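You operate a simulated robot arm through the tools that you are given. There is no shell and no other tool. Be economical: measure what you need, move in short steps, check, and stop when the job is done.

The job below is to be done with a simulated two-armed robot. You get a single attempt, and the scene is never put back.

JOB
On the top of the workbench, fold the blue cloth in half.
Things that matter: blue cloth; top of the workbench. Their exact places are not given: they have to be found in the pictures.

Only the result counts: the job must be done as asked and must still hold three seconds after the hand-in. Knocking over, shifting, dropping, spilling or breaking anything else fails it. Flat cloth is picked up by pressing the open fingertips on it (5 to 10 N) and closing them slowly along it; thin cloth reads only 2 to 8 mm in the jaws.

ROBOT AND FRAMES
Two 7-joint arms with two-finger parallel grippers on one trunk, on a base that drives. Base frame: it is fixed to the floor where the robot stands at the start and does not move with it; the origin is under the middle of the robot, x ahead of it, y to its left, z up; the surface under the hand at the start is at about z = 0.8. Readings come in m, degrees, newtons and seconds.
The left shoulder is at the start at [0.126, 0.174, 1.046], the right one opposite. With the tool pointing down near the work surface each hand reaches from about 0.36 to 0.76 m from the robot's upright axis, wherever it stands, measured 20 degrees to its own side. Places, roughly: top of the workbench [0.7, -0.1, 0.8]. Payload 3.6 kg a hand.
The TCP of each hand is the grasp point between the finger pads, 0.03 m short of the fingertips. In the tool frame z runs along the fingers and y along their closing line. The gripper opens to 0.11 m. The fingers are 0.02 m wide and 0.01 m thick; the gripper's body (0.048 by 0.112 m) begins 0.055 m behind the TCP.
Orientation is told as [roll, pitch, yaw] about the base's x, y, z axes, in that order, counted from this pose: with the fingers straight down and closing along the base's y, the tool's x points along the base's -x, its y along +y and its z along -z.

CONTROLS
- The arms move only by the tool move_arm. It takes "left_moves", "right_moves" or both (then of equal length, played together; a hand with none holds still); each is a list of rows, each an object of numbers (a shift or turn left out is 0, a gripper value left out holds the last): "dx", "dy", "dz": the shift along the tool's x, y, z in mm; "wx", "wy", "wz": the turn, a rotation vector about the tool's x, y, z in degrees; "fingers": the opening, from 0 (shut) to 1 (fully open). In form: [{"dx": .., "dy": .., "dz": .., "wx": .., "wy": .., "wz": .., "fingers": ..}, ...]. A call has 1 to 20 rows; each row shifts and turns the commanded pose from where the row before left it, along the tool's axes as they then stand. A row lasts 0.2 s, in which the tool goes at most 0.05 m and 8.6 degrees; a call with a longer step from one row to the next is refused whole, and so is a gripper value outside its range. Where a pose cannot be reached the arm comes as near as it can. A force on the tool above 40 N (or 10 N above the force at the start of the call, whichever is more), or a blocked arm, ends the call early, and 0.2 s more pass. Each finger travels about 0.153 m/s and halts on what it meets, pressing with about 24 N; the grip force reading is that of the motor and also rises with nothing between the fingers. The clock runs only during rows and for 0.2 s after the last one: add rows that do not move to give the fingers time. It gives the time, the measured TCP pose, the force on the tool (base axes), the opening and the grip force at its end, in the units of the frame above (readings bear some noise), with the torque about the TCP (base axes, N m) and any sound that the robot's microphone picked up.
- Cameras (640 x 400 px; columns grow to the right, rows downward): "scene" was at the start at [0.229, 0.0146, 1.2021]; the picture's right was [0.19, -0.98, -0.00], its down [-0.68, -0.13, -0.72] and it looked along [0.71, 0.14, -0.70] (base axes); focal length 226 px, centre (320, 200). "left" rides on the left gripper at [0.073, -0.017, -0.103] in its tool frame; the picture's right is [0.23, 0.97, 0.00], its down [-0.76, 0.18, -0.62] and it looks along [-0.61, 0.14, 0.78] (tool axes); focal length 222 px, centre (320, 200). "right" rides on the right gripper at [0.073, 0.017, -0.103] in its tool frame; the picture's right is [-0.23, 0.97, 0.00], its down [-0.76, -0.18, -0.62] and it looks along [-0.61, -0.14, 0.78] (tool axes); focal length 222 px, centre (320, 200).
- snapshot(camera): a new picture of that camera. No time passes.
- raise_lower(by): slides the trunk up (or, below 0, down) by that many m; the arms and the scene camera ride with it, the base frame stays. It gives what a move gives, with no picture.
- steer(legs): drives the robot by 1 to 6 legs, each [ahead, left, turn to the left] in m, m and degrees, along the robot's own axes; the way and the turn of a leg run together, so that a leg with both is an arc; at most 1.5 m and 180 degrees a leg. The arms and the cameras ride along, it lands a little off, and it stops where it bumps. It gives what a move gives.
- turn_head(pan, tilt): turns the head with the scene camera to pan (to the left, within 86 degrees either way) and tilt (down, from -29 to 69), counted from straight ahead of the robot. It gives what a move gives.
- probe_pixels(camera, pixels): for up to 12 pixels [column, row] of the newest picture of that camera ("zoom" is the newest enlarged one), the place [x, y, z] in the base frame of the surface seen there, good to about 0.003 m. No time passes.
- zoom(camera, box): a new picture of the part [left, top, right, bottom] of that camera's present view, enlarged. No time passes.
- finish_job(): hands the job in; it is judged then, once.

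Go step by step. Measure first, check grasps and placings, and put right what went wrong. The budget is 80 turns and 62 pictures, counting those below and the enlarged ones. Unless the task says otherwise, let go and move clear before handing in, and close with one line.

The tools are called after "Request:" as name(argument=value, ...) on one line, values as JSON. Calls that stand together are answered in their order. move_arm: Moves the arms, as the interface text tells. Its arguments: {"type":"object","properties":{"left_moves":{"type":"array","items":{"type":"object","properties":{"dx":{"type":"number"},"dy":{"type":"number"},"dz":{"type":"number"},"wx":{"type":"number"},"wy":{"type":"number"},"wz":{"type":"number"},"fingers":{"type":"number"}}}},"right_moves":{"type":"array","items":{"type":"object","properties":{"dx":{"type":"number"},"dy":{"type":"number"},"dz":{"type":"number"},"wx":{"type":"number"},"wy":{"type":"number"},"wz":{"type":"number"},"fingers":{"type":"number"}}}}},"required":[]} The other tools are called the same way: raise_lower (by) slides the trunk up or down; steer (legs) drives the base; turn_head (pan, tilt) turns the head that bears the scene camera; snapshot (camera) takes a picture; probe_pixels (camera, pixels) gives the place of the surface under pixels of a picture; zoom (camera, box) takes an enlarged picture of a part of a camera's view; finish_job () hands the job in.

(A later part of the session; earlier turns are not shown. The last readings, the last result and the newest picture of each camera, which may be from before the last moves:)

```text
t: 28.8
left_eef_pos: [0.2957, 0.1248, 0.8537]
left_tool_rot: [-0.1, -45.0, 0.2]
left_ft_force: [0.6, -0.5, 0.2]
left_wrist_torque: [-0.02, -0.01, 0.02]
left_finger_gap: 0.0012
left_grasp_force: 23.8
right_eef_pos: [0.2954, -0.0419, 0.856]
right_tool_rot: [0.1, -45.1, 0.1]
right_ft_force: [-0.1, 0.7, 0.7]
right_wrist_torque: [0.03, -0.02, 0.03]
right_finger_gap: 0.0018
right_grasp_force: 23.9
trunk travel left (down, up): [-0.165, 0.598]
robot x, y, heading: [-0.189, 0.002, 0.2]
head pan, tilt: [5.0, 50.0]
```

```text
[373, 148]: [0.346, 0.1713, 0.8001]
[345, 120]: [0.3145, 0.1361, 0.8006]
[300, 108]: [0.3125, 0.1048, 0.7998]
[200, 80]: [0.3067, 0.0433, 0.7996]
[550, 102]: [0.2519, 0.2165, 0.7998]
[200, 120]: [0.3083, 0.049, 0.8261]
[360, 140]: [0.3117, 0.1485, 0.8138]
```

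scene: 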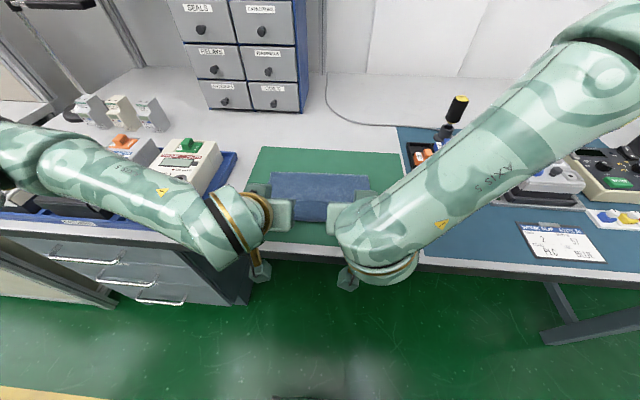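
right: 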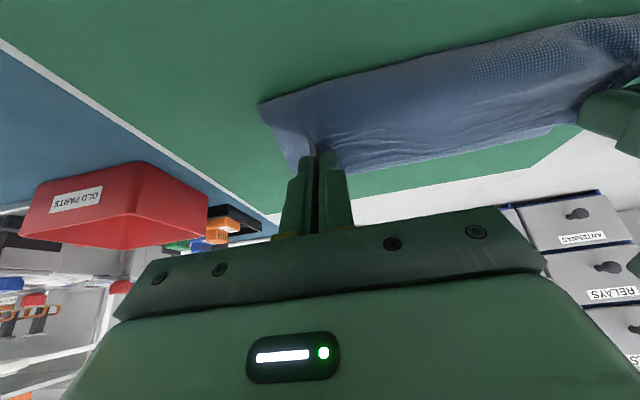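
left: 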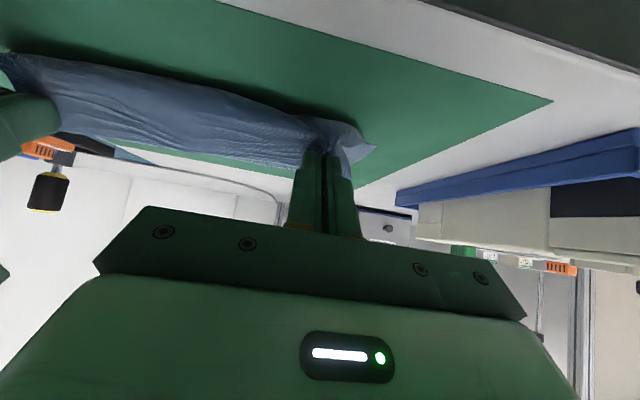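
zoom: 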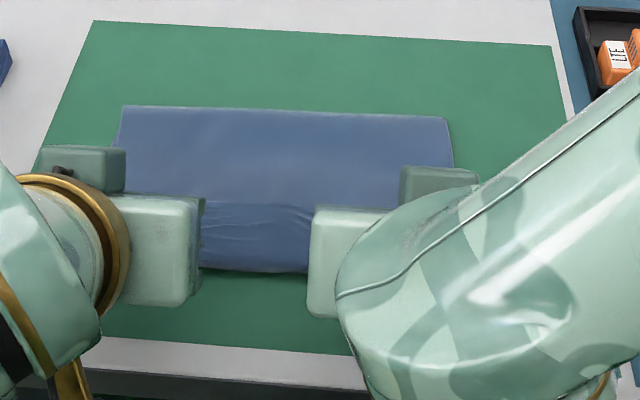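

The fold line is at 0.43 and the curl at 0.297, with the lower near edge still at 0.346. I'll pull the hem a little further and lower, open the jaws, and back out along the fingers.

Request:
move_arm(left_moves=[{"dx": 11, "dz": -2}, {"dx": 11, "dz": -2}, {"dx": 10.5, "dz": -1.7}, {}, {"fingers": 0.1}, {"fingers": 0.2}, {"fingers": 0.3}, {}, {"dz": -15}, {"dz": -20}, {"dz": -25}, {"dz": -25}, {}, {}], right_moves=[{"dx": 11, "dz": -2}, {"dx": 11, "dz": -2}, {"dx": 10.5, "dz": -1.7}, {}, {"fingers": 0.1}, {"fingers": 0.2}, {"fingers": 0.3}, {}, {"dz": -15}, {"dz": -20}, {"dz": -25}, {"dz": -25}, {}, {}])

Request:
snapshot(camera="scene")

Request:
snapshot(camera="left")

```text
t: 31.8
left_eef_pos: [0.2562, 0.0883, 0.8831]
left_tool_rot: [0.1, -45.1, 0.3]
left_ft_force: [-0.2, -0.2, -0.1]
left_wrist_torque: [-0.01, 0.01, -0.01]
left_finger_gap: 0.033
left_grasp_force: 0.1
left hand out of reach, approached as far as the arm can: row 9, 10, 11, 12
right_eef_pos: [0.2146, -0.0415, 0.8964]
right_tool_rot: [0.0, -45.5, -1.0]
right_ft_force: [0.2, -0.9, 0.5]
right_wrist_torque: [-0.02, 0.0, 0.0]
right_finger_gap: 0.033
right_grasp_force: 0.0
trunk travel left (down, up): [-0.165, 0.598]
robot x, y, heading: [-0.1864, 0.0012, 0.2]
head pan, tilt: [5.0, 50.0]
```

```text
29 pictures are left
```

scene: 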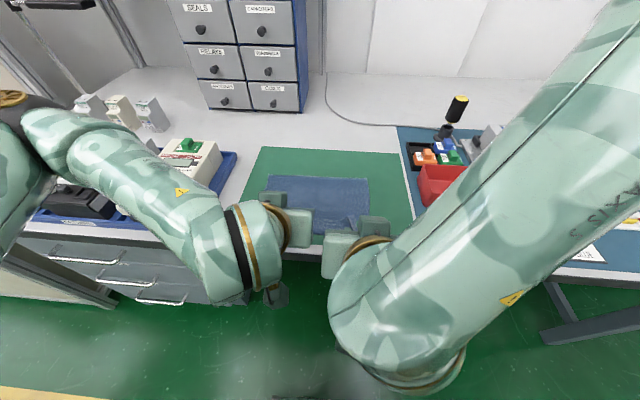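

```text
28 pictures are left
```

left: 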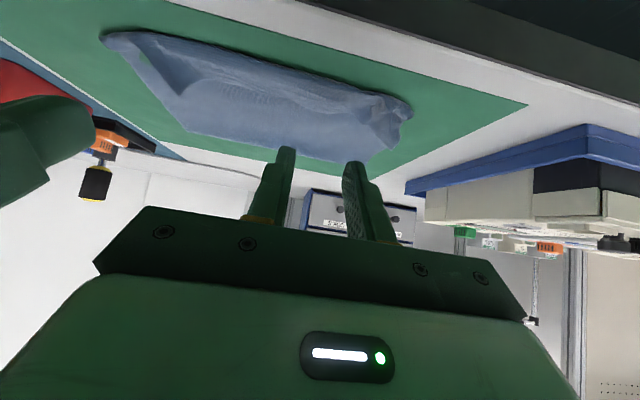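

Both jaws let go. I'll lift the hands, untilt to vertical and spread them to clear the view.

Request:
move_arm(left_moves=[{"dx": -20, "dz": -14}, {"dx": -20, "dz": -14}, {"dx": -20, "dz": -14}, {"dy": 20, "wy": 7.5}, {"dy": 20, "wy": 7.5}, {"dy": 20, "wy": 7.5}, {"dy": 20, "wy": 7.5}, {"dy": 20, "wy": 7.5}, {"dy": 20, "wy": 7.5}, {"dz": -30}, {"dz": -30}, {}], right_moves=[{"dx": -20, "dz": -14}, {"dx": -20, "dz": -14}, {"dx": -20, "dz": -14}, {"dy": -20, "wy": 7.5}, {"dy": -20, "wy": 7.5}, {"dy": -20, "wy": 7.5}, {"dy": -20, "wy": 7.5}, {"dy": -20, "wy": 7.5}, {"dy": -20, "wy": 7.5}, {"dz": -30}, {"dz": -30}, {}])

Request:
snapshot(camera="scene")

Request:
zoom(camera="scene", box=[230, 130, 430, 270])

```text
t: 34.4
left_eef_pos: [0.2675, 0.2094, 1.0171]
left_tool_rot: [-0.2, 0.0, 0.2]
left_ft_force: [0.0, 0.2, 0.0]
left_wrist_torque: [0.03, -0.01, 0.01]
left_finger_gap: 0.0332
left_grasp_force: 0.1
right_eef_pos: [0.221, -0.1606, 1.0288]
right_tool_rot: [0.0, 0.0, 0.1]
right_ft_force: [0.5, 0.2, 0.1]
right_wrist_torque: [-0.01, 0.0, 0.04]
right_finger_gap: 0.033
right_grasp_force: 0.1
trunk travel left (down, up): [-0.165, 0.598]
robot x, y, heading: [-0.1851, -0.0018, 0.3]
head pan, tilt: [5.0, 50.0]
```

```text
27 pictures are left
```

scene: 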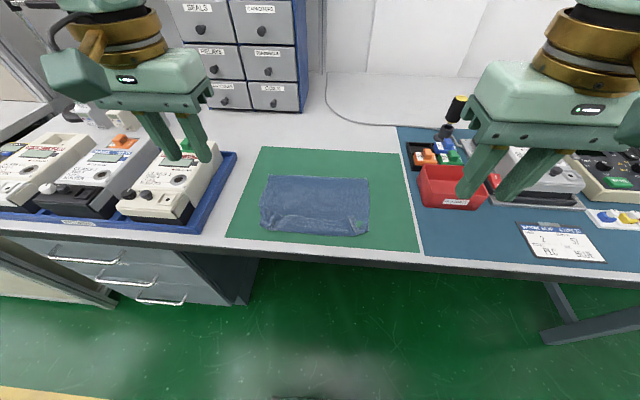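

```text
2.86 times, centred on (330, 200) of scene
```

zoom: 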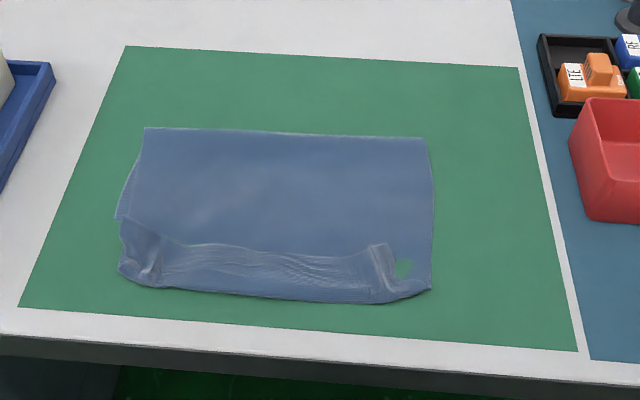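

The fold lies flat now, but the hem is folded back on top as a strip about rows 240-300 of the zoom. I'll probe the outline.

Request:
probe_pixels(camera="zoom", pixels=[[147, 131], [285, 135], [424, 142], [118, 216], [121, 270], [250, 293], [380, 300], [428, 287], [250, 250], [165, 243], [375, 248], [403, 268]])

Request:
zoom(camera="scene", box=[255, 185, 375, 245])

```text
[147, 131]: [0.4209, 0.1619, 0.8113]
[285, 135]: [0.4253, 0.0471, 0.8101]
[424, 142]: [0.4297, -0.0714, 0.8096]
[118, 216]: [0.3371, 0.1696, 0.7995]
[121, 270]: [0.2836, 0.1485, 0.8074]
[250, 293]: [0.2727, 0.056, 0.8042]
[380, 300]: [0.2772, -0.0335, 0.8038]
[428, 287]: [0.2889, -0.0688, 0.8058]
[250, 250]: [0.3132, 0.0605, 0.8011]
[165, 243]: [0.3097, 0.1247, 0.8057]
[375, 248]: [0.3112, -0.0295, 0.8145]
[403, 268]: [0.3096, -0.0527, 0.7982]
```

```text
5.33 times, centred on (315, 215) of scene
```

zoom: 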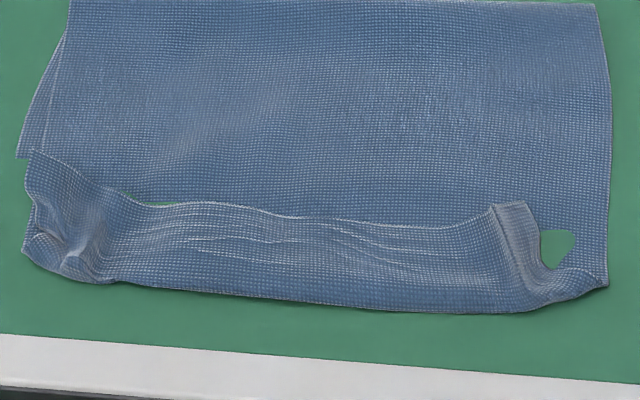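

The hem is folded back about 37 mm, with two standing ridges where the jaws held it (zoom (90,220) and (515,225)). I'll measure these so I can pinch just the ridges and pull the hem out flat towards the robot.

Request:
probe_pixels(camera="zoom", pixels=[[500, 210], [515, 235], [530, 215], [535, 250], [540, 280], [110, 195], [105, 225], [85, 245], [60, 190], [70, 262], [40, 240], [35, 165]])

Request:
zoom(camera="scene", box=[250, 205, 300, 240])

Request:
zoom(camera="scene", box=[330, 205, 380, 240])

```text
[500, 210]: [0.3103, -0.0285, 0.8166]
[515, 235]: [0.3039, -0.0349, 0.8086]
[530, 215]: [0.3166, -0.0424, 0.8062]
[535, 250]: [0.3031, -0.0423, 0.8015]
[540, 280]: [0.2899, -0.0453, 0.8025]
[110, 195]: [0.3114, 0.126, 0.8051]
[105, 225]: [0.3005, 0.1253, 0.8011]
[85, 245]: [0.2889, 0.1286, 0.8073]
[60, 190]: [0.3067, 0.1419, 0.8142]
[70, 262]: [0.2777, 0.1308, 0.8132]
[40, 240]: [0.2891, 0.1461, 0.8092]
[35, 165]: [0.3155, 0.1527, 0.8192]
```

```text
11.43 times, centred on (275, 222) of scene
```

zoom: 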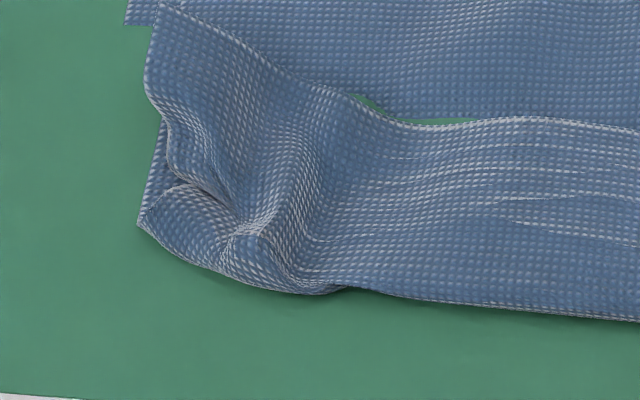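

```text
11.43 times, centred on (355, 222) of scene
```

zoom: 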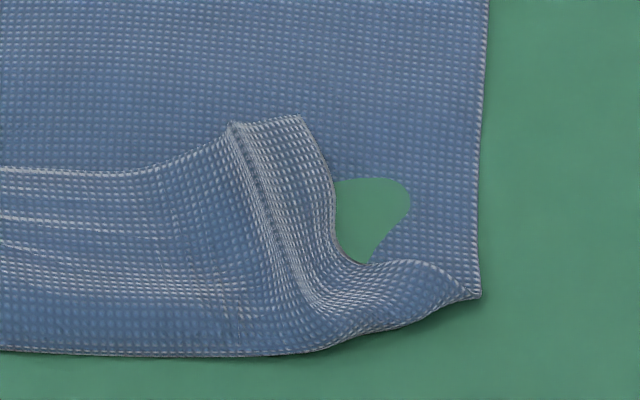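

The left hem piece stands up around (0.306, 0.142), and the right ridge is at (0.303, -0.033). I'll move over both and come down to a fingertip height just above the layer beneath.

Request:
move_arm(left_moves=[{"dx": -9.1, "dy": -16.8}, {"dx": -9.1, "dy": -16.8}, {"dx": -9.1, "dy": -16.9}, {"dx": -9.2, "dy": -16.9}, {"dz": 40}, {"dz": 40}, {"dz": 40}, {"dz": 36}, {}], right_moves=[{"dx": -20.3, "dy": 31.9}, {"dx": -20.3, "dy": 31.9}, {"dx": -20.2, "dy": 31.9}, {"dx": -20.2, "dy": 31.9}, {"dz": 42}, {"dz": 42}, {"dz": 42}, {"dz": 42}, {}])

Request:
snapshot(camera="left")

Request:
snapshot(camera="right")

```text
t: 36.4
left_eef_pos: [0.3044, 0.1418, 0.8613]
left_tool_rot: [0.0, -0.1, 0.2]
left_ft_force: [-0.6, -0.1, -0.3]
left_wrist_torque: [-0.02, 0.03, -0.03]
left_finger_gap: 0.0332
left_grasp_force: 0.0
right_eef_pos: [0.302, -0.0308, 0.8602]
right_tool_rot: [0.0, -0.1, 0.2]
right_ft_force: [0.8, 0.1, 0.4]
right_wrist_torque: [0.02, 0.01, -0.01]
right_finger_gap: 0.0331
right_grasp_force: 0.0
trunk travel left (down, up): [-0.165, 0.598]
robot x, y, heading: [-0.1902, -0.0024, -0.0]
head pan, tilt: [5.0, 50.0]
```

```text
22 pictures are left
```

left: 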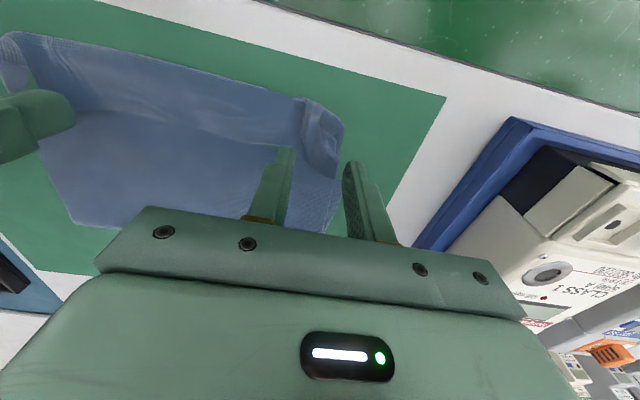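

```text
21 pictures are left
```

right: 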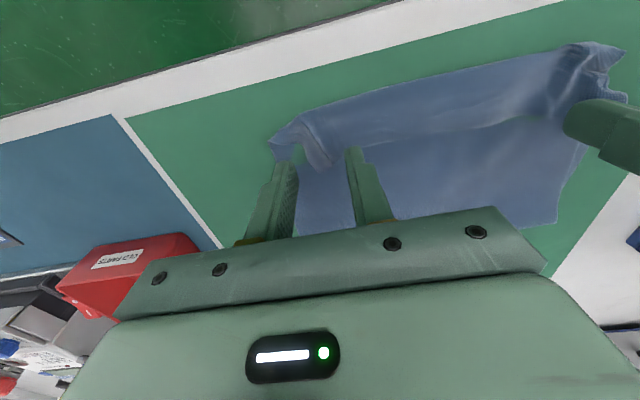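

The hem ridges lie between the jaws in both wrist pictures. I'll lower 26 mm and close slowly.

Request:
move_arm(left_moves=[{"dz": 13}, {"dz": 13}, {}, {"fingers": 0.26}, {"fingers": 0.21}, {"fingers": 0.16}, {"fingers": 0.11}, {"fingers": 0.06}, {"fingers": 0.02}, {"fingers": 0}, {}, {}], right_moves=[{"dz": 13}, {"dz": 12}, {}, {"fingers": 0.26}, {"fingers": 0.21}, {"fingers": 0.16}, {"fingers": 0.11}, {"fingers": 0.06}, {"fingers": 0.02}, {"fingers": 0}, {}, {}])

Request:
snapshot(camera="left")

Request:
snapshot(camera="right")

```text
t: 39.0
left_eef_pos: [0.305, 0.1412, 0.834]
left_tool_rot: [0.0, 0.0, 0.2]
left_ft_force: [0.0, -1.8, -0.8]
left_wrist_torque: [-0.03, 0.02, 0.01]
left_finger_gap: 0.0018
left_grasp_force: 23.5
right_eef_pos: [0.302, -0.0321, 0.8353]
right_tool_rot: [0.0, -0.2, 0.1]
right_ft_force: [-1.0, 1.4, 0.7]
right_wrist_torque: [0.04, 0.0, 0.01]
right_finger_gap: 0.0018
right_grasp_force: 24.0
trunk travel left (down, up): [-0.165, 0.598]
robot x, y, heading: [-0.1861, -0.0016, -0.0]
head pan, tilt: [5.0, 50.0]
```

```text
20 pictures are left
```

left: 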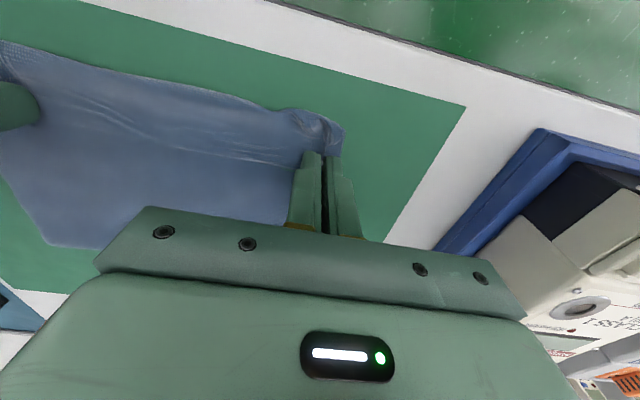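

```text
19 pictures are left
```

right: 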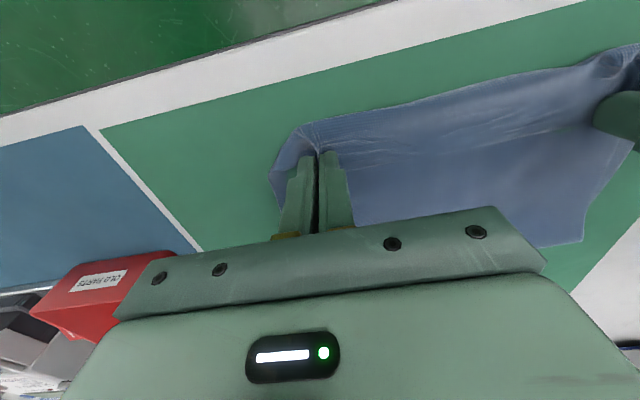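

Both hems are held. I'll swing them over towards the robot to x≈0.235, keeping low, which flips the folded-back strip out flat, then take one picture before releasing.

Request:
move_arm(left_moves=[{"dx": 8, "dz": -15}, {"dx": 12, "dz": -12}, {"dx": 12, "dz": 2}, {"dx": 12, "dz": 8}, {"dx": 14, "dz": 8}, {"dx": 14, "dz": 7}, {"dx": 8}, {}], right_moves=[{"dx": 8, "dz": -15}, {"dx": 12, "dz": -12}, {"dx": 12, "dz": 2}, {"dx": 12, "dz": 8}, {"dx": 14, "dz": 8}, {"dx": 12, "dz": 7}, {"dx": 8}, {}])

Request:
snapshot(camera="left")

Request:
probe_pixels(camera="left", pixels=[[300, 140], [250, 130], [200, 120], [150, 110], [200, 150], [200, 180], [340, 145], [200, 110]])

```text
t: 40.8
left_eef_pos: [0.2259, 0.1418, 0.8365]
left_tool_rot: [0.0, 0.0, 0.2]
left_ft_force: [-0.3, -1.1, 0.1]
left_wrist_torque: [-0.06, -0.03, -0.01]
left_finger_gap: 0.0018
left_grasp_force: 24.0
right_eef_pos: [0.2252, -0.0322, 0.8367]
right_tool_rot: [0.0, -0.1, 0.2]
right_ft_force: [1.0, 1.9, 0.3]
right_wrist_torque: [0.04, 0.0, 0.04]
right_finger_gap: 0.0021
right_grasp_force: 24.0
trunk travel left (down, up): [-0.165, 0.598]
robot x, y, heading: [-0.189, 0.0034, 0.0]
head pan, tilt: [5.0, 50.0]
```

```text
18 pictures are left
```

left: 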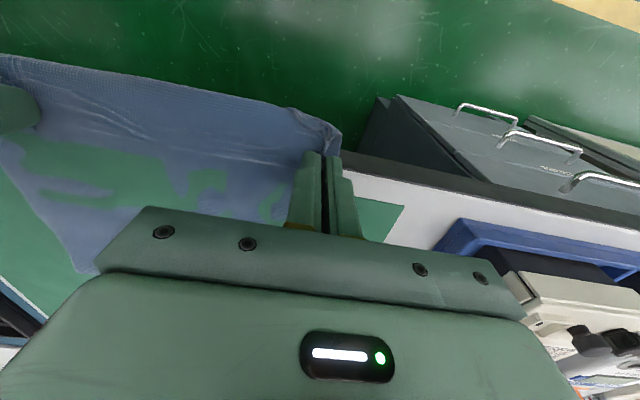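

```text
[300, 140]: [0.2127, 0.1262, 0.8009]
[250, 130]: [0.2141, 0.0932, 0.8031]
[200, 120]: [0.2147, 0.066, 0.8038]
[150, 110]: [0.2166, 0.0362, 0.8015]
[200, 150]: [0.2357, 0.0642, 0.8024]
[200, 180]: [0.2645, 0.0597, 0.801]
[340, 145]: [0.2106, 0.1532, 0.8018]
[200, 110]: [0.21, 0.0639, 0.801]
```

The cloth front now lies at x≈0.21, right at the bench edge. I'll take a scene view to see the whole of it.

Request:
zoom(camera="scene", box=[220, 130, 420, 290])

Request:
probe_pixels(camera="zoom", pixels=[[170, 125], [300, 135], [430, 145], [300, 160], [300, 200], [300, 240], [300, 270], [140, 200], [300, 300], [300, 320]])

```text
2.50 times, centred on (320, 210) of scene
```

zoom: 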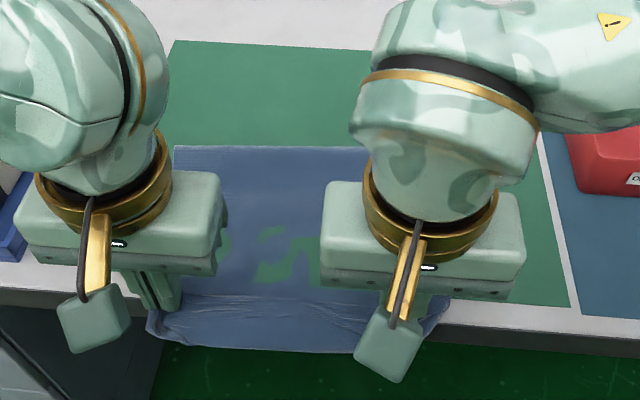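

```text
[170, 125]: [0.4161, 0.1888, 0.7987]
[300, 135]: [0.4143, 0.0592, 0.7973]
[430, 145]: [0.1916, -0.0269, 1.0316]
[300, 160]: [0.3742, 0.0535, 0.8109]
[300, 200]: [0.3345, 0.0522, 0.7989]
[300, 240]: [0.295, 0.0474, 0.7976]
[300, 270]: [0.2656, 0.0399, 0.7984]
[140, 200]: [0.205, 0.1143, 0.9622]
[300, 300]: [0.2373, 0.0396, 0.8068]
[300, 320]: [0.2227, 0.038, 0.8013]
```

The fold line has rolled to x≈0.385 and the upper layer is pulled out straight. I'll release here, lift 50 mm and look at the hem before regripping.

Request:
move_arm(left_moves=[{"fingers": 0.1}, {"fingers": 0.2}, {"fingers": 0.3}, {}, {"dz": -15}, {"dz": -20}, {"dz": -20}, {"dx": -20}, {"dx": -20}, {}], right_moves=[{"fingers": 0.1}, {"fingers": 0.2}, {"fingers": 0.3}, {}, {"dz": -15}, {"dz": -20}, {"dz": -20}, {"dx": -20}, {"dx": -20}, {}])

Request:
zoom(camera="scene", box=[240, 150, 390, 270])

Request:
snapshot(camera="left")

Request:
snapshot(camera="right")

```text
t: 43.0
left_eef_pos: [0.2637, 0.1411, 0.8898]
left_tool_rot: [0.0, 0.0, 0.1]
left_ft_force: [0.4, -0.3, -0.1]
left_wrist_torque: [-0.02, -0.02, 0.0]
left_finger_gap: 0.0329
left_grasp_force: 0.1
right_eef_pos: [0.2653, -0.0341, 0.8912]
right_tool_rot: [0.0, -0.1, 0.1]
right_ft_force: [0.0, 0.1, -0.2]
right_wrist_torque: [-0.02, 0.04, 0.01]
right_finger_gap: 0.0329
right_grasp_force: 0.1
trunk travel left (down, up): [-0.165, 0.598]
robot x, y, heading: [-0.1882, -0.0036, 0.1]
head pan, tilt: [5.0, 50.0]
```

```text
3.33 times, centred on (315, 210) of scene
```

zoom: 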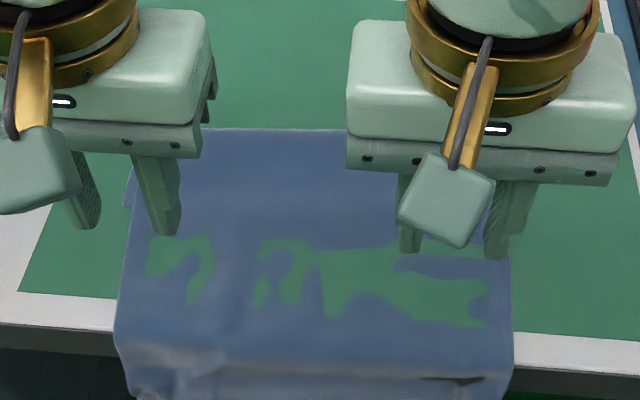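

```text
15 pictures are left
```

left: 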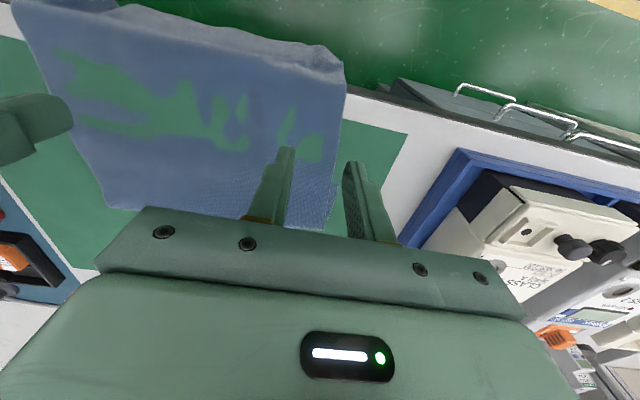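

```text
14 pictures are left
```

right: 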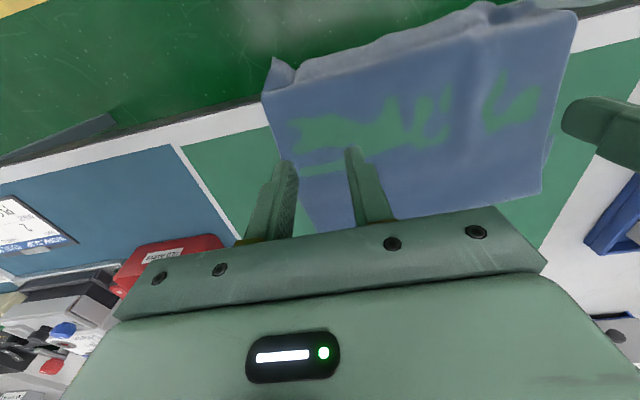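

The hem now drapes over the bench edge, which is a good way round for regripping from above. I'll probe it.

Request:
probe_pixels(camera="left", pixels=[[342, 88], [335, 60], [338, 140], [325, 218], [200, 60], [200, 35], [200, 50], [280, 75], [290, 50], [150, 20], [330, 50], [370, 95]])

Request:
probe_pixels(camera="right", pixels=[[268, 95], [275, 65], [300, 75], [290, 85], [400, 55], [400, 40], [298, 160], [312, 215], [545, 150], [420, 50]])

Request:
probe_pixels(camera="zoom", pixels=[[250, 130], [300, 345], [300, 365], [300, 385], [200, 380], [450, 380], [128, 195], [470, 140]])

```text
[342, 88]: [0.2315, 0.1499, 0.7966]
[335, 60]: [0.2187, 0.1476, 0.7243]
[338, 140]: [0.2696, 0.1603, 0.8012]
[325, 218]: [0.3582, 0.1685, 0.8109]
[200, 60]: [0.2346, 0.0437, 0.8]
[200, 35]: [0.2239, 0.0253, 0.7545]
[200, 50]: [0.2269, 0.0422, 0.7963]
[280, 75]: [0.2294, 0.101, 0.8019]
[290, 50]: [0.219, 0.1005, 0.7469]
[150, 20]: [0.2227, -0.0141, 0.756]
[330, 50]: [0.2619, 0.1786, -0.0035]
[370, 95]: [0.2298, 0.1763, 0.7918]
```

```text
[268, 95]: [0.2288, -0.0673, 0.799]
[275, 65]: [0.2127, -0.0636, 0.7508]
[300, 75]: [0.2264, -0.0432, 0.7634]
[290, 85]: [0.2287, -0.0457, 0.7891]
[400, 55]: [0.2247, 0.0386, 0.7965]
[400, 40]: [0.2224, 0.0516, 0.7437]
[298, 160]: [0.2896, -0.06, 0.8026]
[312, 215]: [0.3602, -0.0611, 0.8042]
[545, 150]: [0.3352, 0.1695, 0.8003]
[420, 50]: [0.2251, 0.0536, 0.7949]
```

```text
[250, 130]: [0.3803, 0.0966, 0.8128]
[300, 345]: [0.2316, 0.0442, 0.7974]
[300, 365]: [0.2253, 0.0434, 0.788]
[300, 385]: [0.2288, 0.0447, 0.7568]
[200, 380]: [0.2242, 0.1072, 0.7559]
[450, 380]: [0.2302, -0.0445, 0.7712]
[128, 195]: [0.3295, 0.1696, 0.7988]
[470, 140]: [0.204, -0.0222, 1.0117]
```

The hem hangs about 8-10 cm over the bench edge (x≈0.226). I'll grip the layer on the bench top at x≈0.243 with vertical tools, pressing lightly, then lift it and carry the hem back onto the bench.

Request:
move_arm(left_moves=[{"dx": 20, "dy": -16}, {"dz": 25}, {"dz": 25}, {"dz": 5}, {"dz": 3}, {"dz": 2.3}, {}], right_moves=[{"dx": 22, "dy": -2}, {"dz": 25}, {"dz": 25}, {"dz": 6}, {"dz": 3}, {"dz": 2.5}, {}])

```text
t: 44.6
left_eef_pos: [0.2457, 0.1269, 0.8314]
left_tool_rot: [-0.1, -0.2, 0.2]
left_ft_force: [1.7, 0.0, 11.3]
left_wrist_torque: [0.2, -0.07, -0.08]
left_finger_gap: 0.0334
left_grasp_force: 0.6
right_eef_pos: [0.2415, -0.035, 0.8318]
right_tool_rot: [0.0, -0.2, 0.0]
right_ft_force: [-0.6, 0.8, 0.6]
right_wrist_torque: [-0.03, 0.0, -0.04]
right_finger_gap: 0.0331
right_grasp_force: 0.0
trunk travel left (down, up): [-0.165, 0.598]
robot x, y, heading: [-0.1881, -0.0033, 0.2]
head pan, tilt: [5.0, 50.0]
```

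Left presses 11 N and right barely touches, so I'll add 1.5 mm on the right, close slowly, then lift both 30 mm.

Request:
move_arm(left_moves=[{"dz": -0.4}, {}, {"fingers": 0.26}, {"fingers": 0.22}, {"fingers": 0.18}, {"fingers": 0.14}, {"fingers": 0.1}, {"fingers": 0.06}, {"fingers": 0.03}, {"fingers": 0}, {}, {}, {"dz": -15}, {"dz": -15}, {}], right_moves=[{"dz": 1.5}, {}, {"fingers": 0.26}, {"fingers": 0.22}, {"fingers": 0.18}, {"fingers": 0.14}, {"fingers": 0.1}, {"fingers": 0.06}, {"fingers": 0.03}, {"fingers": 0}, {}, {}, {"dz": -15}, {"dz": -15}, {}])

Request:
snapshot(camera="left")

Request:
snapshot(camera="right")

```text
t: 47.8
left_eef_pos: [0.2441, 0.1257, 0.861]
left_tool_rot: [-0.1, 0.0, 0.2]
left_ft_force: [-0.3, -9.6, -0.7]
left_wrist_torque: [-0.34, -0.01, 0.03]
left_finger_gap: 0.0017
left_grasp_force: 24.1
right_eef_pos: [0.2425, -0.0359, 0.859]
right_tool_rot: [0.0, 0.0, 0.1]
right_ft_force: [0.4, 10.5, -0.1]
right_wrist_torque: [0.31, -0.02, 0.0]
right_finger_gap: 0.002
right_grasp_force: 23.8
trunk travel left (down, up): [-0.165, 0.598]
robot x, y, heading: [-0.1857, -0.001, 0.2]
head pan, tilt: [5.0, 50.0]
```

```text
13 pictures are left
```

left: 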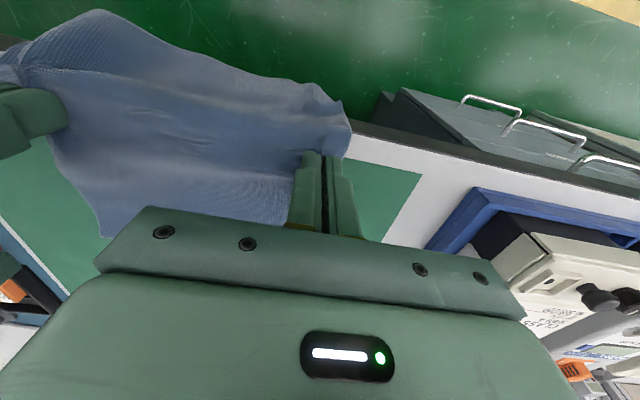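

```text
12 pictures are left
```

right: 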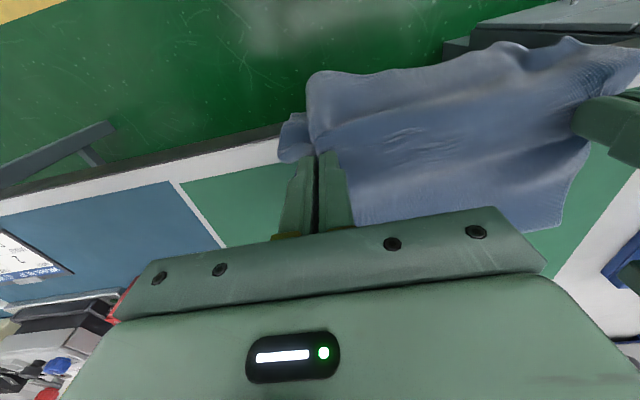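

Both hold firmly. I'll lift while moving forward so the tail clears the bench edge, easing the hands together, then drive the base 0.13 m forward to carry the hem over the cloth.

Request:
move_arm(left_moves=[{"dx": -11, "dy": -3, "dz": -16}, {"dx": -11, "dz": -16}, {"dx": -11, "dz": -16}, {"dx": -11, "dz": -16}, {"dx": -11, "dz": -16}, {"dx": -11, "dz": -16}, {}], right_moves=[{"dx": -11, "dy": 3, "dz": -16}, {"dx": -11, "dz": -16}, {"dx": -11, "dz": -16}, {"dx": -11, "dz": -16}, {"dx": -11, "dz": -16}, {"dx": -11, "dz": -16}, {}])

Request:
steer(legs=[[0.13, 0, 0]])

Request:
snapshot(camera="scene")

```text
t: 49.4
left_eef_pos: [0.31, 0.1244, 0.956]
left_tool_rot: [0.0, -0.2, 0.3]
left_ft_force: [-0.8, -2.8, 0.7]
left_wrist_torque: [-0.08, 0.02, -0.01]
left_finger_gap: 0.002
left_grasp_force: 24.0
right_eef_pos: [0.3076, -0.0332, 0.9562]
right_tool_rot: [0.0, -0.1, 0.1]
right_ft_force: [-0.9, 2.7, -0.3]
right_wrist_torque: [0.11, -0.02, 0.01]
right_finger_gap: 0.0019
right_grasp_force: 23.7
trunk travel left (down, up): [-0.165, 0.598]
robot x, y, heading: [-0.1876, 0.0021, 0.1]
head pan, tilt: [5.0, 50.0]
```

```text
t: 50.7
left_eef_pos: [0.4408, 0.1263, 0.9554]
left_tool_rot: [0.0, -0.1, 0.3]
left_ft_force: [0.2, -3.1, -0.1]
left_wrist_torque: [-0.07, 0.06, -0.03]
left_finger_gap: 0.0019
left_grasp_force: 24.2
right_eef_pos: [0.4376, -0.0314, 0.9545]
right_tool_rot: [0.0, 0.0, 0.2]
right_ft_force: [0.5, 4.5, -0.7]
right_wrist_torque: [0.11, 0.03, 0.04]
right_finger_gap: 0.002
right_grasp_force: 24.2
trunk travel left (down, up): [-0.165, 0.598]
robot x, y, heading: [-0.0622, -0.0035, 0.2]
head pan, tilt: [5.0, 50.0]
```

```text
11 pictures are left
```

scene: 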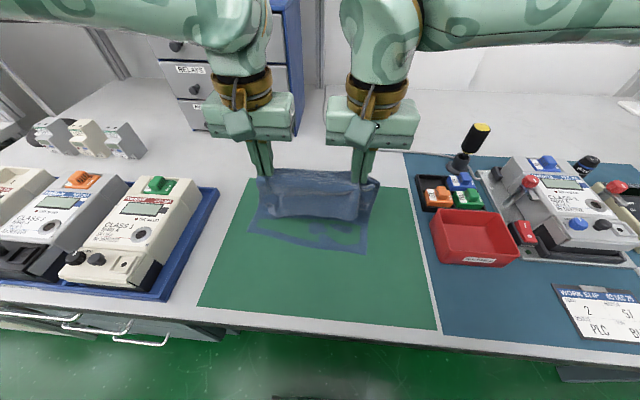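

The tail hangs at the front with the lower layer's near strip visible (rows 225-255). I'll measure them.

Request:
probe_pixels(camera="scene", pixels=[[255, 228], [310, 244], [362, 252], [270, 207], [300, 214], [350, 218], [300, 195], [300, 180], [310, 172], [262, 195], [375, 200]])

Request:
zoom(camera="scene", box=[230, 140, 400, 270])

```text
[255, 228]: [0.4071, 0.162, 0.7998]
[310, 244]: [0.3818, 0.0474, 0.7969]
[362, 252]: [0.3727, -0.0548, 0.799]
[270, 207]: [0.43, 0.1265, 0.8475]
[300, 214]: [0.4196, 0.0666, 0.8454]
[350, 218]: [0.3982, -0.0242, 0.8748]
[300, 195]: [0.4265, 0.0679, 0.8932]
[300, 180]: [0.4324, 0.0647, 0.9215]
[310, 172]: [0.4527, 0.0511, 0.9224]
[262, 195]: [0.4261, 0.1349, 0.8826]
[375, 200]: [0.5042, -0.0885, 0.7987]
```

```text
3.08 times, centred on (315, 205) of scene
```

zoom: 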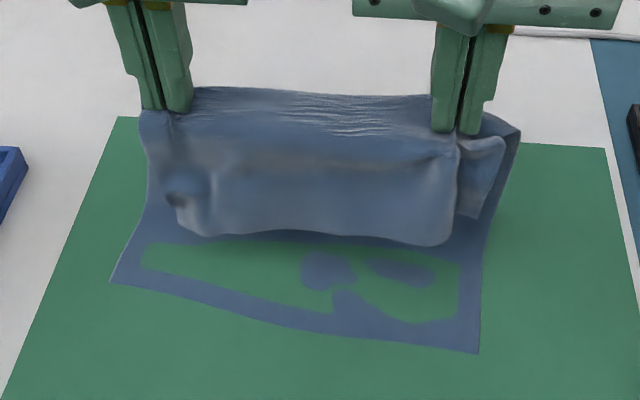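

This is a good configuration: the lower layer lies flat, with its near edge from (0.405, 0.162) to (0.372, -0.055), and the ~8 cm tail hangs clean with its hem at z≈0.845. I'll set the hem down at the near edge (left a bit further forward, to match the skew), then swing the grips forward and down to lay the tail flat.

Request:
move_arm(left_moves=[{"dx": 10, "dz": 13}, {"dx": 10, "dz": 13}, {"dx": 10, "dz": 14}, {}, {"dx": -13, "dz": 8}, {"dx": -12, "dz": 8}, {"dx": -10, "dz": 8}, {"dx": -10, "dz": 8}, {"dx": -7, "dz": 11}, {"dx": -6, "dz": 10}, {"dx": -4, "dz": 11}, {"dx": -3, "dz": 11}, {}], right_moves=[{"dx": 16, "dz": 13}, {"dx": 16, "dz": 13}, {"dx": 16, "dz": 14}, {}, {"dx": -13, "dz": 8}, {"dx": -12, "dz": 8}, {"dx": -10, "dz": 8}, {"dx": -10, "dz": 8}, {"dx": -7, "dz": 11}, {"dx": -6, "dz": 10}, {"dx": -4, "dz": 11}, {"dx": -3, "dz": 11}, {}])

Request:
zoom(camera="scene", box=[220, 130, 400, 270])

Request:
probe_pixels(camera="zoom", pixels=[[320, 100], [320, 130], [320, 160], [320, 190], [320, 220], [320, 250], [320, 280], [320, 310]])

```text
t: 53.5
left_eef_pos: [0.4747, 0.1258, 0.8411]
left_tool_rot: [0.0, -0.1, 0.3]
left_ft_force: [-1.1, -2.8, -0.5]
left_wrist_torque: [-0.12, 0.05, 0.0]
left_finger_gap: 0.0019
left_grasp_force: 24.0
right_eef_pos: [0.455, -0.0298, 0.8404]
right_tool_rot: [0.0, 0.0, 0.2]
right_ft_force: [0.3, 3.5, 0.1]
right_wrist_torque: [0.09, -0.03, -0.03]
right_finger_gap: 0.0019
right_grasp_force: 24.2
trunk travel left (down, up): [-0.165, 0.598]
robot x, y, heading: [-0.0561, 0.0006, 0.4]
head pan, tilt: [5.0, 50.0]
```

```text
2.86 times, centred on (310, 200) of scene
```

zoom: 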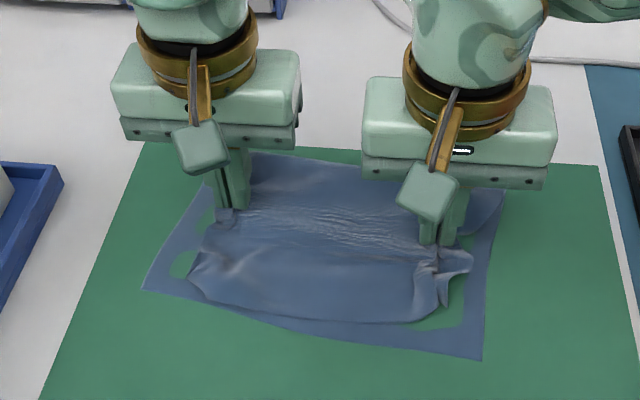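

```text
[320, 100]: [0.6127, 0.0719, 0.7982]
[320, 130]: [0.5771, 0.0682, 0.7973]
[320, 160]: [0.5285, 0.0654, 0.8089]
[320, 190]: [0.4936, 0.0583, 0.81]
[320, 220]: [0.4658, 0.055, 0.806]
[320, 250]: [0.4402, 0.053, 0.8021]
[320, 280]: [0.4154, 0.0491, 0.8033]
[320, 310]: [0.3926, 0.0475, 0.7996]
```

Very good: the hem is at x≈0.39 beside the near edge (≈0.375), the fold line is at ≈0.53, and the height is only about 1 cm. I'll lower the tips a little and open slowly to spread the bunched cloth back out, then lift straight up.

Request:
move_arm(left_moves=[{"dx": 1, "dy": 3, "dz": 4}, {"dy": 3, "dz": 2}, {"fingers": 0.05}, {"fingers": 0.1}, {"fingers": 0.16}, {"fingers": 0.22}, {"fingers": 0.3}, {}, {"dz": -10}, {"dz": -20}, {"dz": -40}, {"dz": -40}, {"dy": 30, "dz": -20}, {"dy": 40}, {"dx": 30, "dy": 30}, {}], right_moves=[{"dx": 1, "dy": -3, "dz": 4}, {"dy": -3, "dz": 2}, {"fingers": 0.05}, {"fingers": 0.1}, {"fingers": 0.16}, {"fingers": 0.22}, {"fingers": 0.3}, {}, {"dz": -10}, {"dz": -20}, {"dz": -40}, {"dz": -40}, {"dy": -30, "dz": -20}, {"dy": -40}, {"dx": 30, "dy": -30}, {}])

Request:
zoom(camera="scene", box=[220, 130, 400, 270])

Request:
probe_pixels(camera="zoom", pixels=[[145, 288], [480, 357], [300, 328], [210, 290], [320, 310], [420, 310], [210, 180], [320, 160], [500, 190], [470, 260]])

```text
t: 56.9
left_eef_pos: [0.443, 0.2294, 0.9616]
left_tool_rot: [0.0, 0.1, 0.3]
left_ft_force: [0.3, -1.3, -0.1]
left_wrist_torque: [0.01, 0.01, 0.0]
left_finger_gap: 0.0332
left_grasp_force: 0.1
right_eef_pos: [0.4244, -0.1357, 0.9623]
right_tool_rot: [0.0, -0.1, 0.2]
right_ft_force: [-0.1, 0.0, 0.6]
right_wrist_torque: [0.0, 0.01, 0.0]
right_finger_gap: 0.033
right_grasp_force: 0.0
trunk travel left (down, up): [-0.165, 0.598]
robot x, y, heading: [-0.058, -0.0013, 0.5]
head pan, tilt: [5.0, 50.0]
```

```text
2.86 times, centred on (310, 200) of scene
```

zoom: 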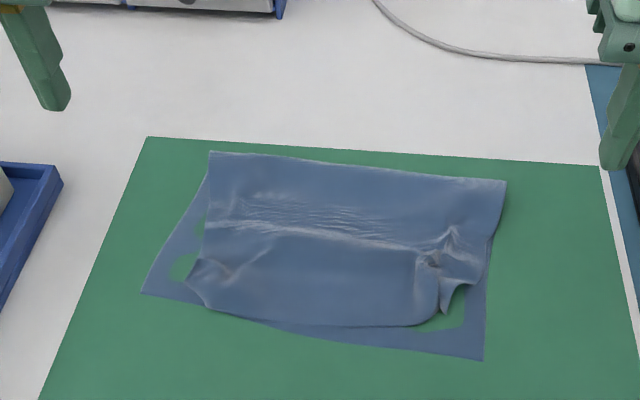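

```text
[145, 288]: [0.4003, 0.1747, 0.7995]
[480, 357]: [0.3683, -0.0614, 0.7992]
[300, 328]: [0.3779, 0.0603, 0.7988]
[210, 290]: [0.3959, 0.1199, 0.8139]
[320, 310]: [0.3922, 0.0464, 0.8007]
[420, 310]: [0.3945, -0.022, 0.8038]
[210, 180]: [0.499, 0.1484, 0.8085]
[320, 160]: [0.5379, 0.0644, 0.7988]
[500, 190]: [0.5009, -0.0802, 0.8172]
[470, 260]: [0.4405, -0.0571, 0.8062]
```

Nearly there: the upper layer covers most of the lower, but its right front corner is crumpled (zoom (430-480, 250-310)) and its left front corner sits about 3 cm inward. I'll look closer at the right corner.

Request:
zoom(camera="scene", box=[322, 190, 372, 260])

Request:
probe_pixels(camera="zoom", pixels=[[300, 40], [250, 80], [290, 120], [300, 170], [280, 110], [340, 130], [320, 90], [230, 180], [370, 110], [260, 140]])

```text
5.71 times, centred on (347, 225) of scene
```

zoom: 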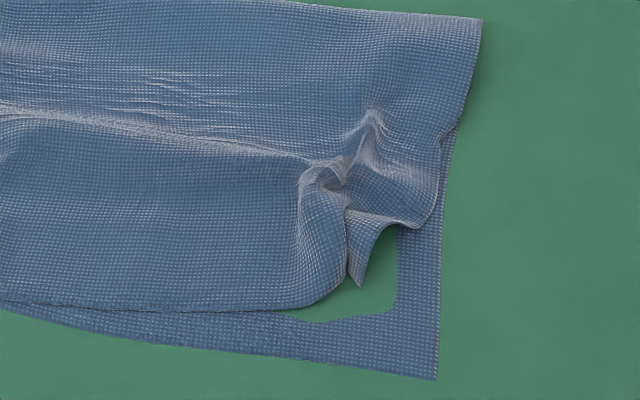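

```text
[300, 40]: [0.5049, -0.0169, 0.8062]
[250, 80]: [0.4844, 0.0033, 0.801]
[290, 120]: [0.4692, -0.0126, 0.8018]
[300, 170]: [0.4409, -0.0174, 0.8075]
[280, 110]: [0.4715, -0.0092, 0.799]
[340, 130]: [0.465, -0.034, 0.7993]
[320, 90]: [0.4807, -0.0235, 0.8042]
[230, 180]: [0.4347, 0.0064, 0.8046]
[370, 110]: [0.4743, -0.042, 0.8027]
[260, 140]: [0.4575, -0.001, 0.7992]
```

The pointed tip at zoom (358,280) seems to be the upper right corner, pleated. I'll measure it, and zoom on the left corner too.

Request:
probe_pixels(camera="zoom", pixels=[[358, 278], [356, 250], [345, 240], [375, 225], [330, 270], [310, 295], [435, 375], [345, 200], [425, 215]])

Request:
zoom(camera="scene", box=[255, 190, 305, 260])

Request:
probe_pixels(camera="zoom", pixels=[[180, 170], [220, 190], [220, 150], [260, 170], [280, 180], [200, 215], [240, 230], [200, 180], [300, 200], [240, 170]])

```text
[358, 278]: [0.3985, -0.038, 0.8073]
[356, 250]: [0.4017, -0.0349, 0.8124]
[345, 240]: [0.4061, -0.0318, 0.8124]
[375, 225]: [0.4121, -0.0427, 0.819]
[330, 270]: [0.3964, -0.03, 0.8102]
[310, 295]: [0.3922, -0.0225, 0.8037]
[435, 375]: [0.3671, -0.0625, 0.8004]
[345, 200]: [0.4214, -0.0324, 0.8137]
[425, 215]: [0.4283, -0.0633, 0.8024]
```

```text
5.71 times, centred on (280, 225) of scene
```

zoom: 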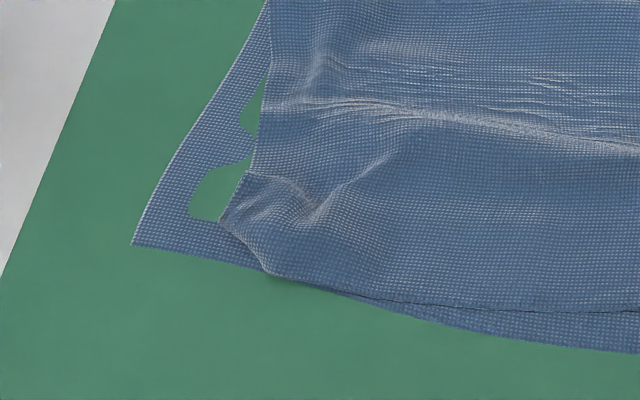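

```text
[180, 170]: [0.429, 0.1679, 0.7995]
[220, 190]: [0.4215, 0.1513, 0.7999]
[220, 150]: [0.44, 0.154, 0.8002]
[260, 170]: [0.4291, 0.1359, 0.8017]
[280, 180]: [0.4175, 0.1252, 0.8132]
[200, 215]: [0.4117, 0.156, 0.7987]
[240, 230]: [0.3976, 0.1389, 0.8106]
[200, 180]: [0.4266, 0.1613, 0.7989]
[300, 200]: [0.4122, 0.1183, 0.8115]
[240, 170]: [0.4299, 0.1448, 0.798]
```

Left upper corner is at (0.405, 0.147) versus lower (0.398, 0.178); right is at (0.399, -0.038) versus (0.367, -0.063). I'll pinch each raised corner lightly without pressing, and draw each out over the lower corner.

Request:
move_arm(left_moves=[{"dx": 13, "dy": -32, "fingers": 0.25}, {"dx": 13, "dy": -32}, {"dx": 12, "dy": -31}, {"dz": 40}, {"dz": 40}, {"dz": 35}, {"dz": 11}, {}, {"fingers": 0.2}, {"fingers": 0.15}, {"fingers": 0.1}, {"fingers": 0.05}, {"fingers": 0}, {}, {}], right_moves=[{"dx": 7, "dy": 33, "fingers": 0.25}, {"dx": 6, "dy": 33}, {"dx": 6, "dy": 32}, {"dz": 40}, {"dz": 40}, {"dz": 35}, {"dz": 12}, {}, {"fingers": 0.2}, {"fingers": 0.15}, {"fingers": 0.1}, {"fingers": 0.05}, {"fingers": 0}, {}, {}])

Request:
snapshot(camera="right")

```text
t: 60.1
left_eef_pos: [0.4057, 0.1358, 0.8398]
left_tool_rot: [0.0, 0.0, 0.3]
left_ft_force: [-0.4, 0.6, -0.9]
left_wrist_torque: [-0.05, 0.04, 0.04]
left_finger_gap: 0.0022
left_grasp_force: 23.9
right_eef_pos: [0.4073, -0.0413, 0.8385]
right_tool_rot: [-0.1, -0.1, 0.2]
right_ft_force: [0.3, 0.3, 0.2]
right_wrist_torque: [0.0, 0.01, -0.03]
right_finger_gap: 0.0
right_grasp_force: 23.8
trunk travel left (down, up): [-0.165, 0.598]
robot x, y, heading: [-0.0597, 0.0022, 0.0]
head pan, tilt: [5.0, 50.0]
```

```text
5 pictures are left
```

right: 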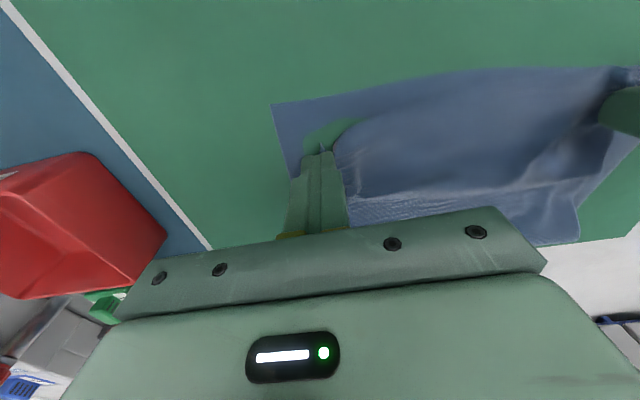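

The left jaw holds cloth (2.2 mm), but the right closed on nothing (0 mm) as it was a little high. I'll reopen the right, lower it 5 mm, shift 4 mm inward and close again.

Request:
move_arm(right_moves=[{"dz": -12}, {"fingers": 0.15}, {"fingers": 0.27}, {"dy": 4}, {"dz": 12}, {"dz": 5.5}, {}, {"fingers": 0.2}, {"fingers": 0.15}, {"fingers": 0.1}, {"fingers": 0.05}, {"fingers": 0}, {}, {}])

```text
t: 63.1
left_eef_pos: [0.4047, 0.1348, 0.8384]
left_tool_rot: [0.0, -0.1, 0.3]
left_ft_force: [-0.6, -6.1, 0.0]
left_wrist_torque: [-0.14, -0.02, 0.02]
left_finger_gap: 0.0026
left_grasp_force: 23.8
right_eef_pos: [0.404, -0.0375, 0.832]
right_tool_rot: [0.0, -0.1, 0.2]
right_ft_force: [0.7, 4.2, 2.9]
right_wrist_torque: [0.17, -0.01, -0.03]
right_finger_gap: 0.0027
right_grasp_force: 24.2
trunk travel left (down, up): [-0.165, 0.598]
robot x, y, heading: [-0.0603, 0.0009, 0.3]
head pan, tilt: [5.0, 50.0]
```

Both hold now (2.6 mm). I'll lift 12 mm, move the right grip 18 mm nearer the robot and both slightly outward, then check with one picture that only the upper layer is held.

Request:
move_arm(left_moves=[{"dz": -6}, {"dy": 2, "dz": -4}, {"dy": 2}, {}], right_moves=[{"dz": -8}, {"dx": 9, "dy": -2, "dz": -4}, {"dx": 9, "dy": -2}, {}])

Request:
zoom(camera="scene", box=[220, 130, 400, 270])

```text
t: 64.1
left_eef_pos: [0.4045, 0.1396, 0.8491]
left_tool_rot: [-0.1, 0.0, 0.3]
left_ft_force: [-1.5, -18.4, -0.1]
left_wrist_torque: [-0.57, 0.02, 0.0]
left_finger_gap: 0.0039
left_grasp_force: 24.2
right_eef_pos: [0.3869, -0.0399, 0.8436]
right_tool_rot: [0.1, -0.1, 0.3]
right_ft_force: [2.1, 16.9, 0.9]
right_wrist_torque: [0.51, -0.08, -0.14]
right_finger_gap: 0.0029
right_grasp_force: 24.4
trunk travel left (down, up): [-0.165, 0.598]
robot x, y, heading: [-0.0554, 0.0027, 0.2]
head pan, tilt: [5.0, 50.0]
```

```text
2.86 times, centred on (310, 200) of scene
```

zoom: 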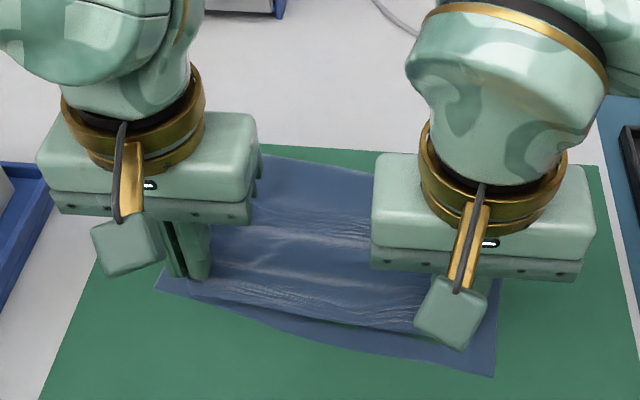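

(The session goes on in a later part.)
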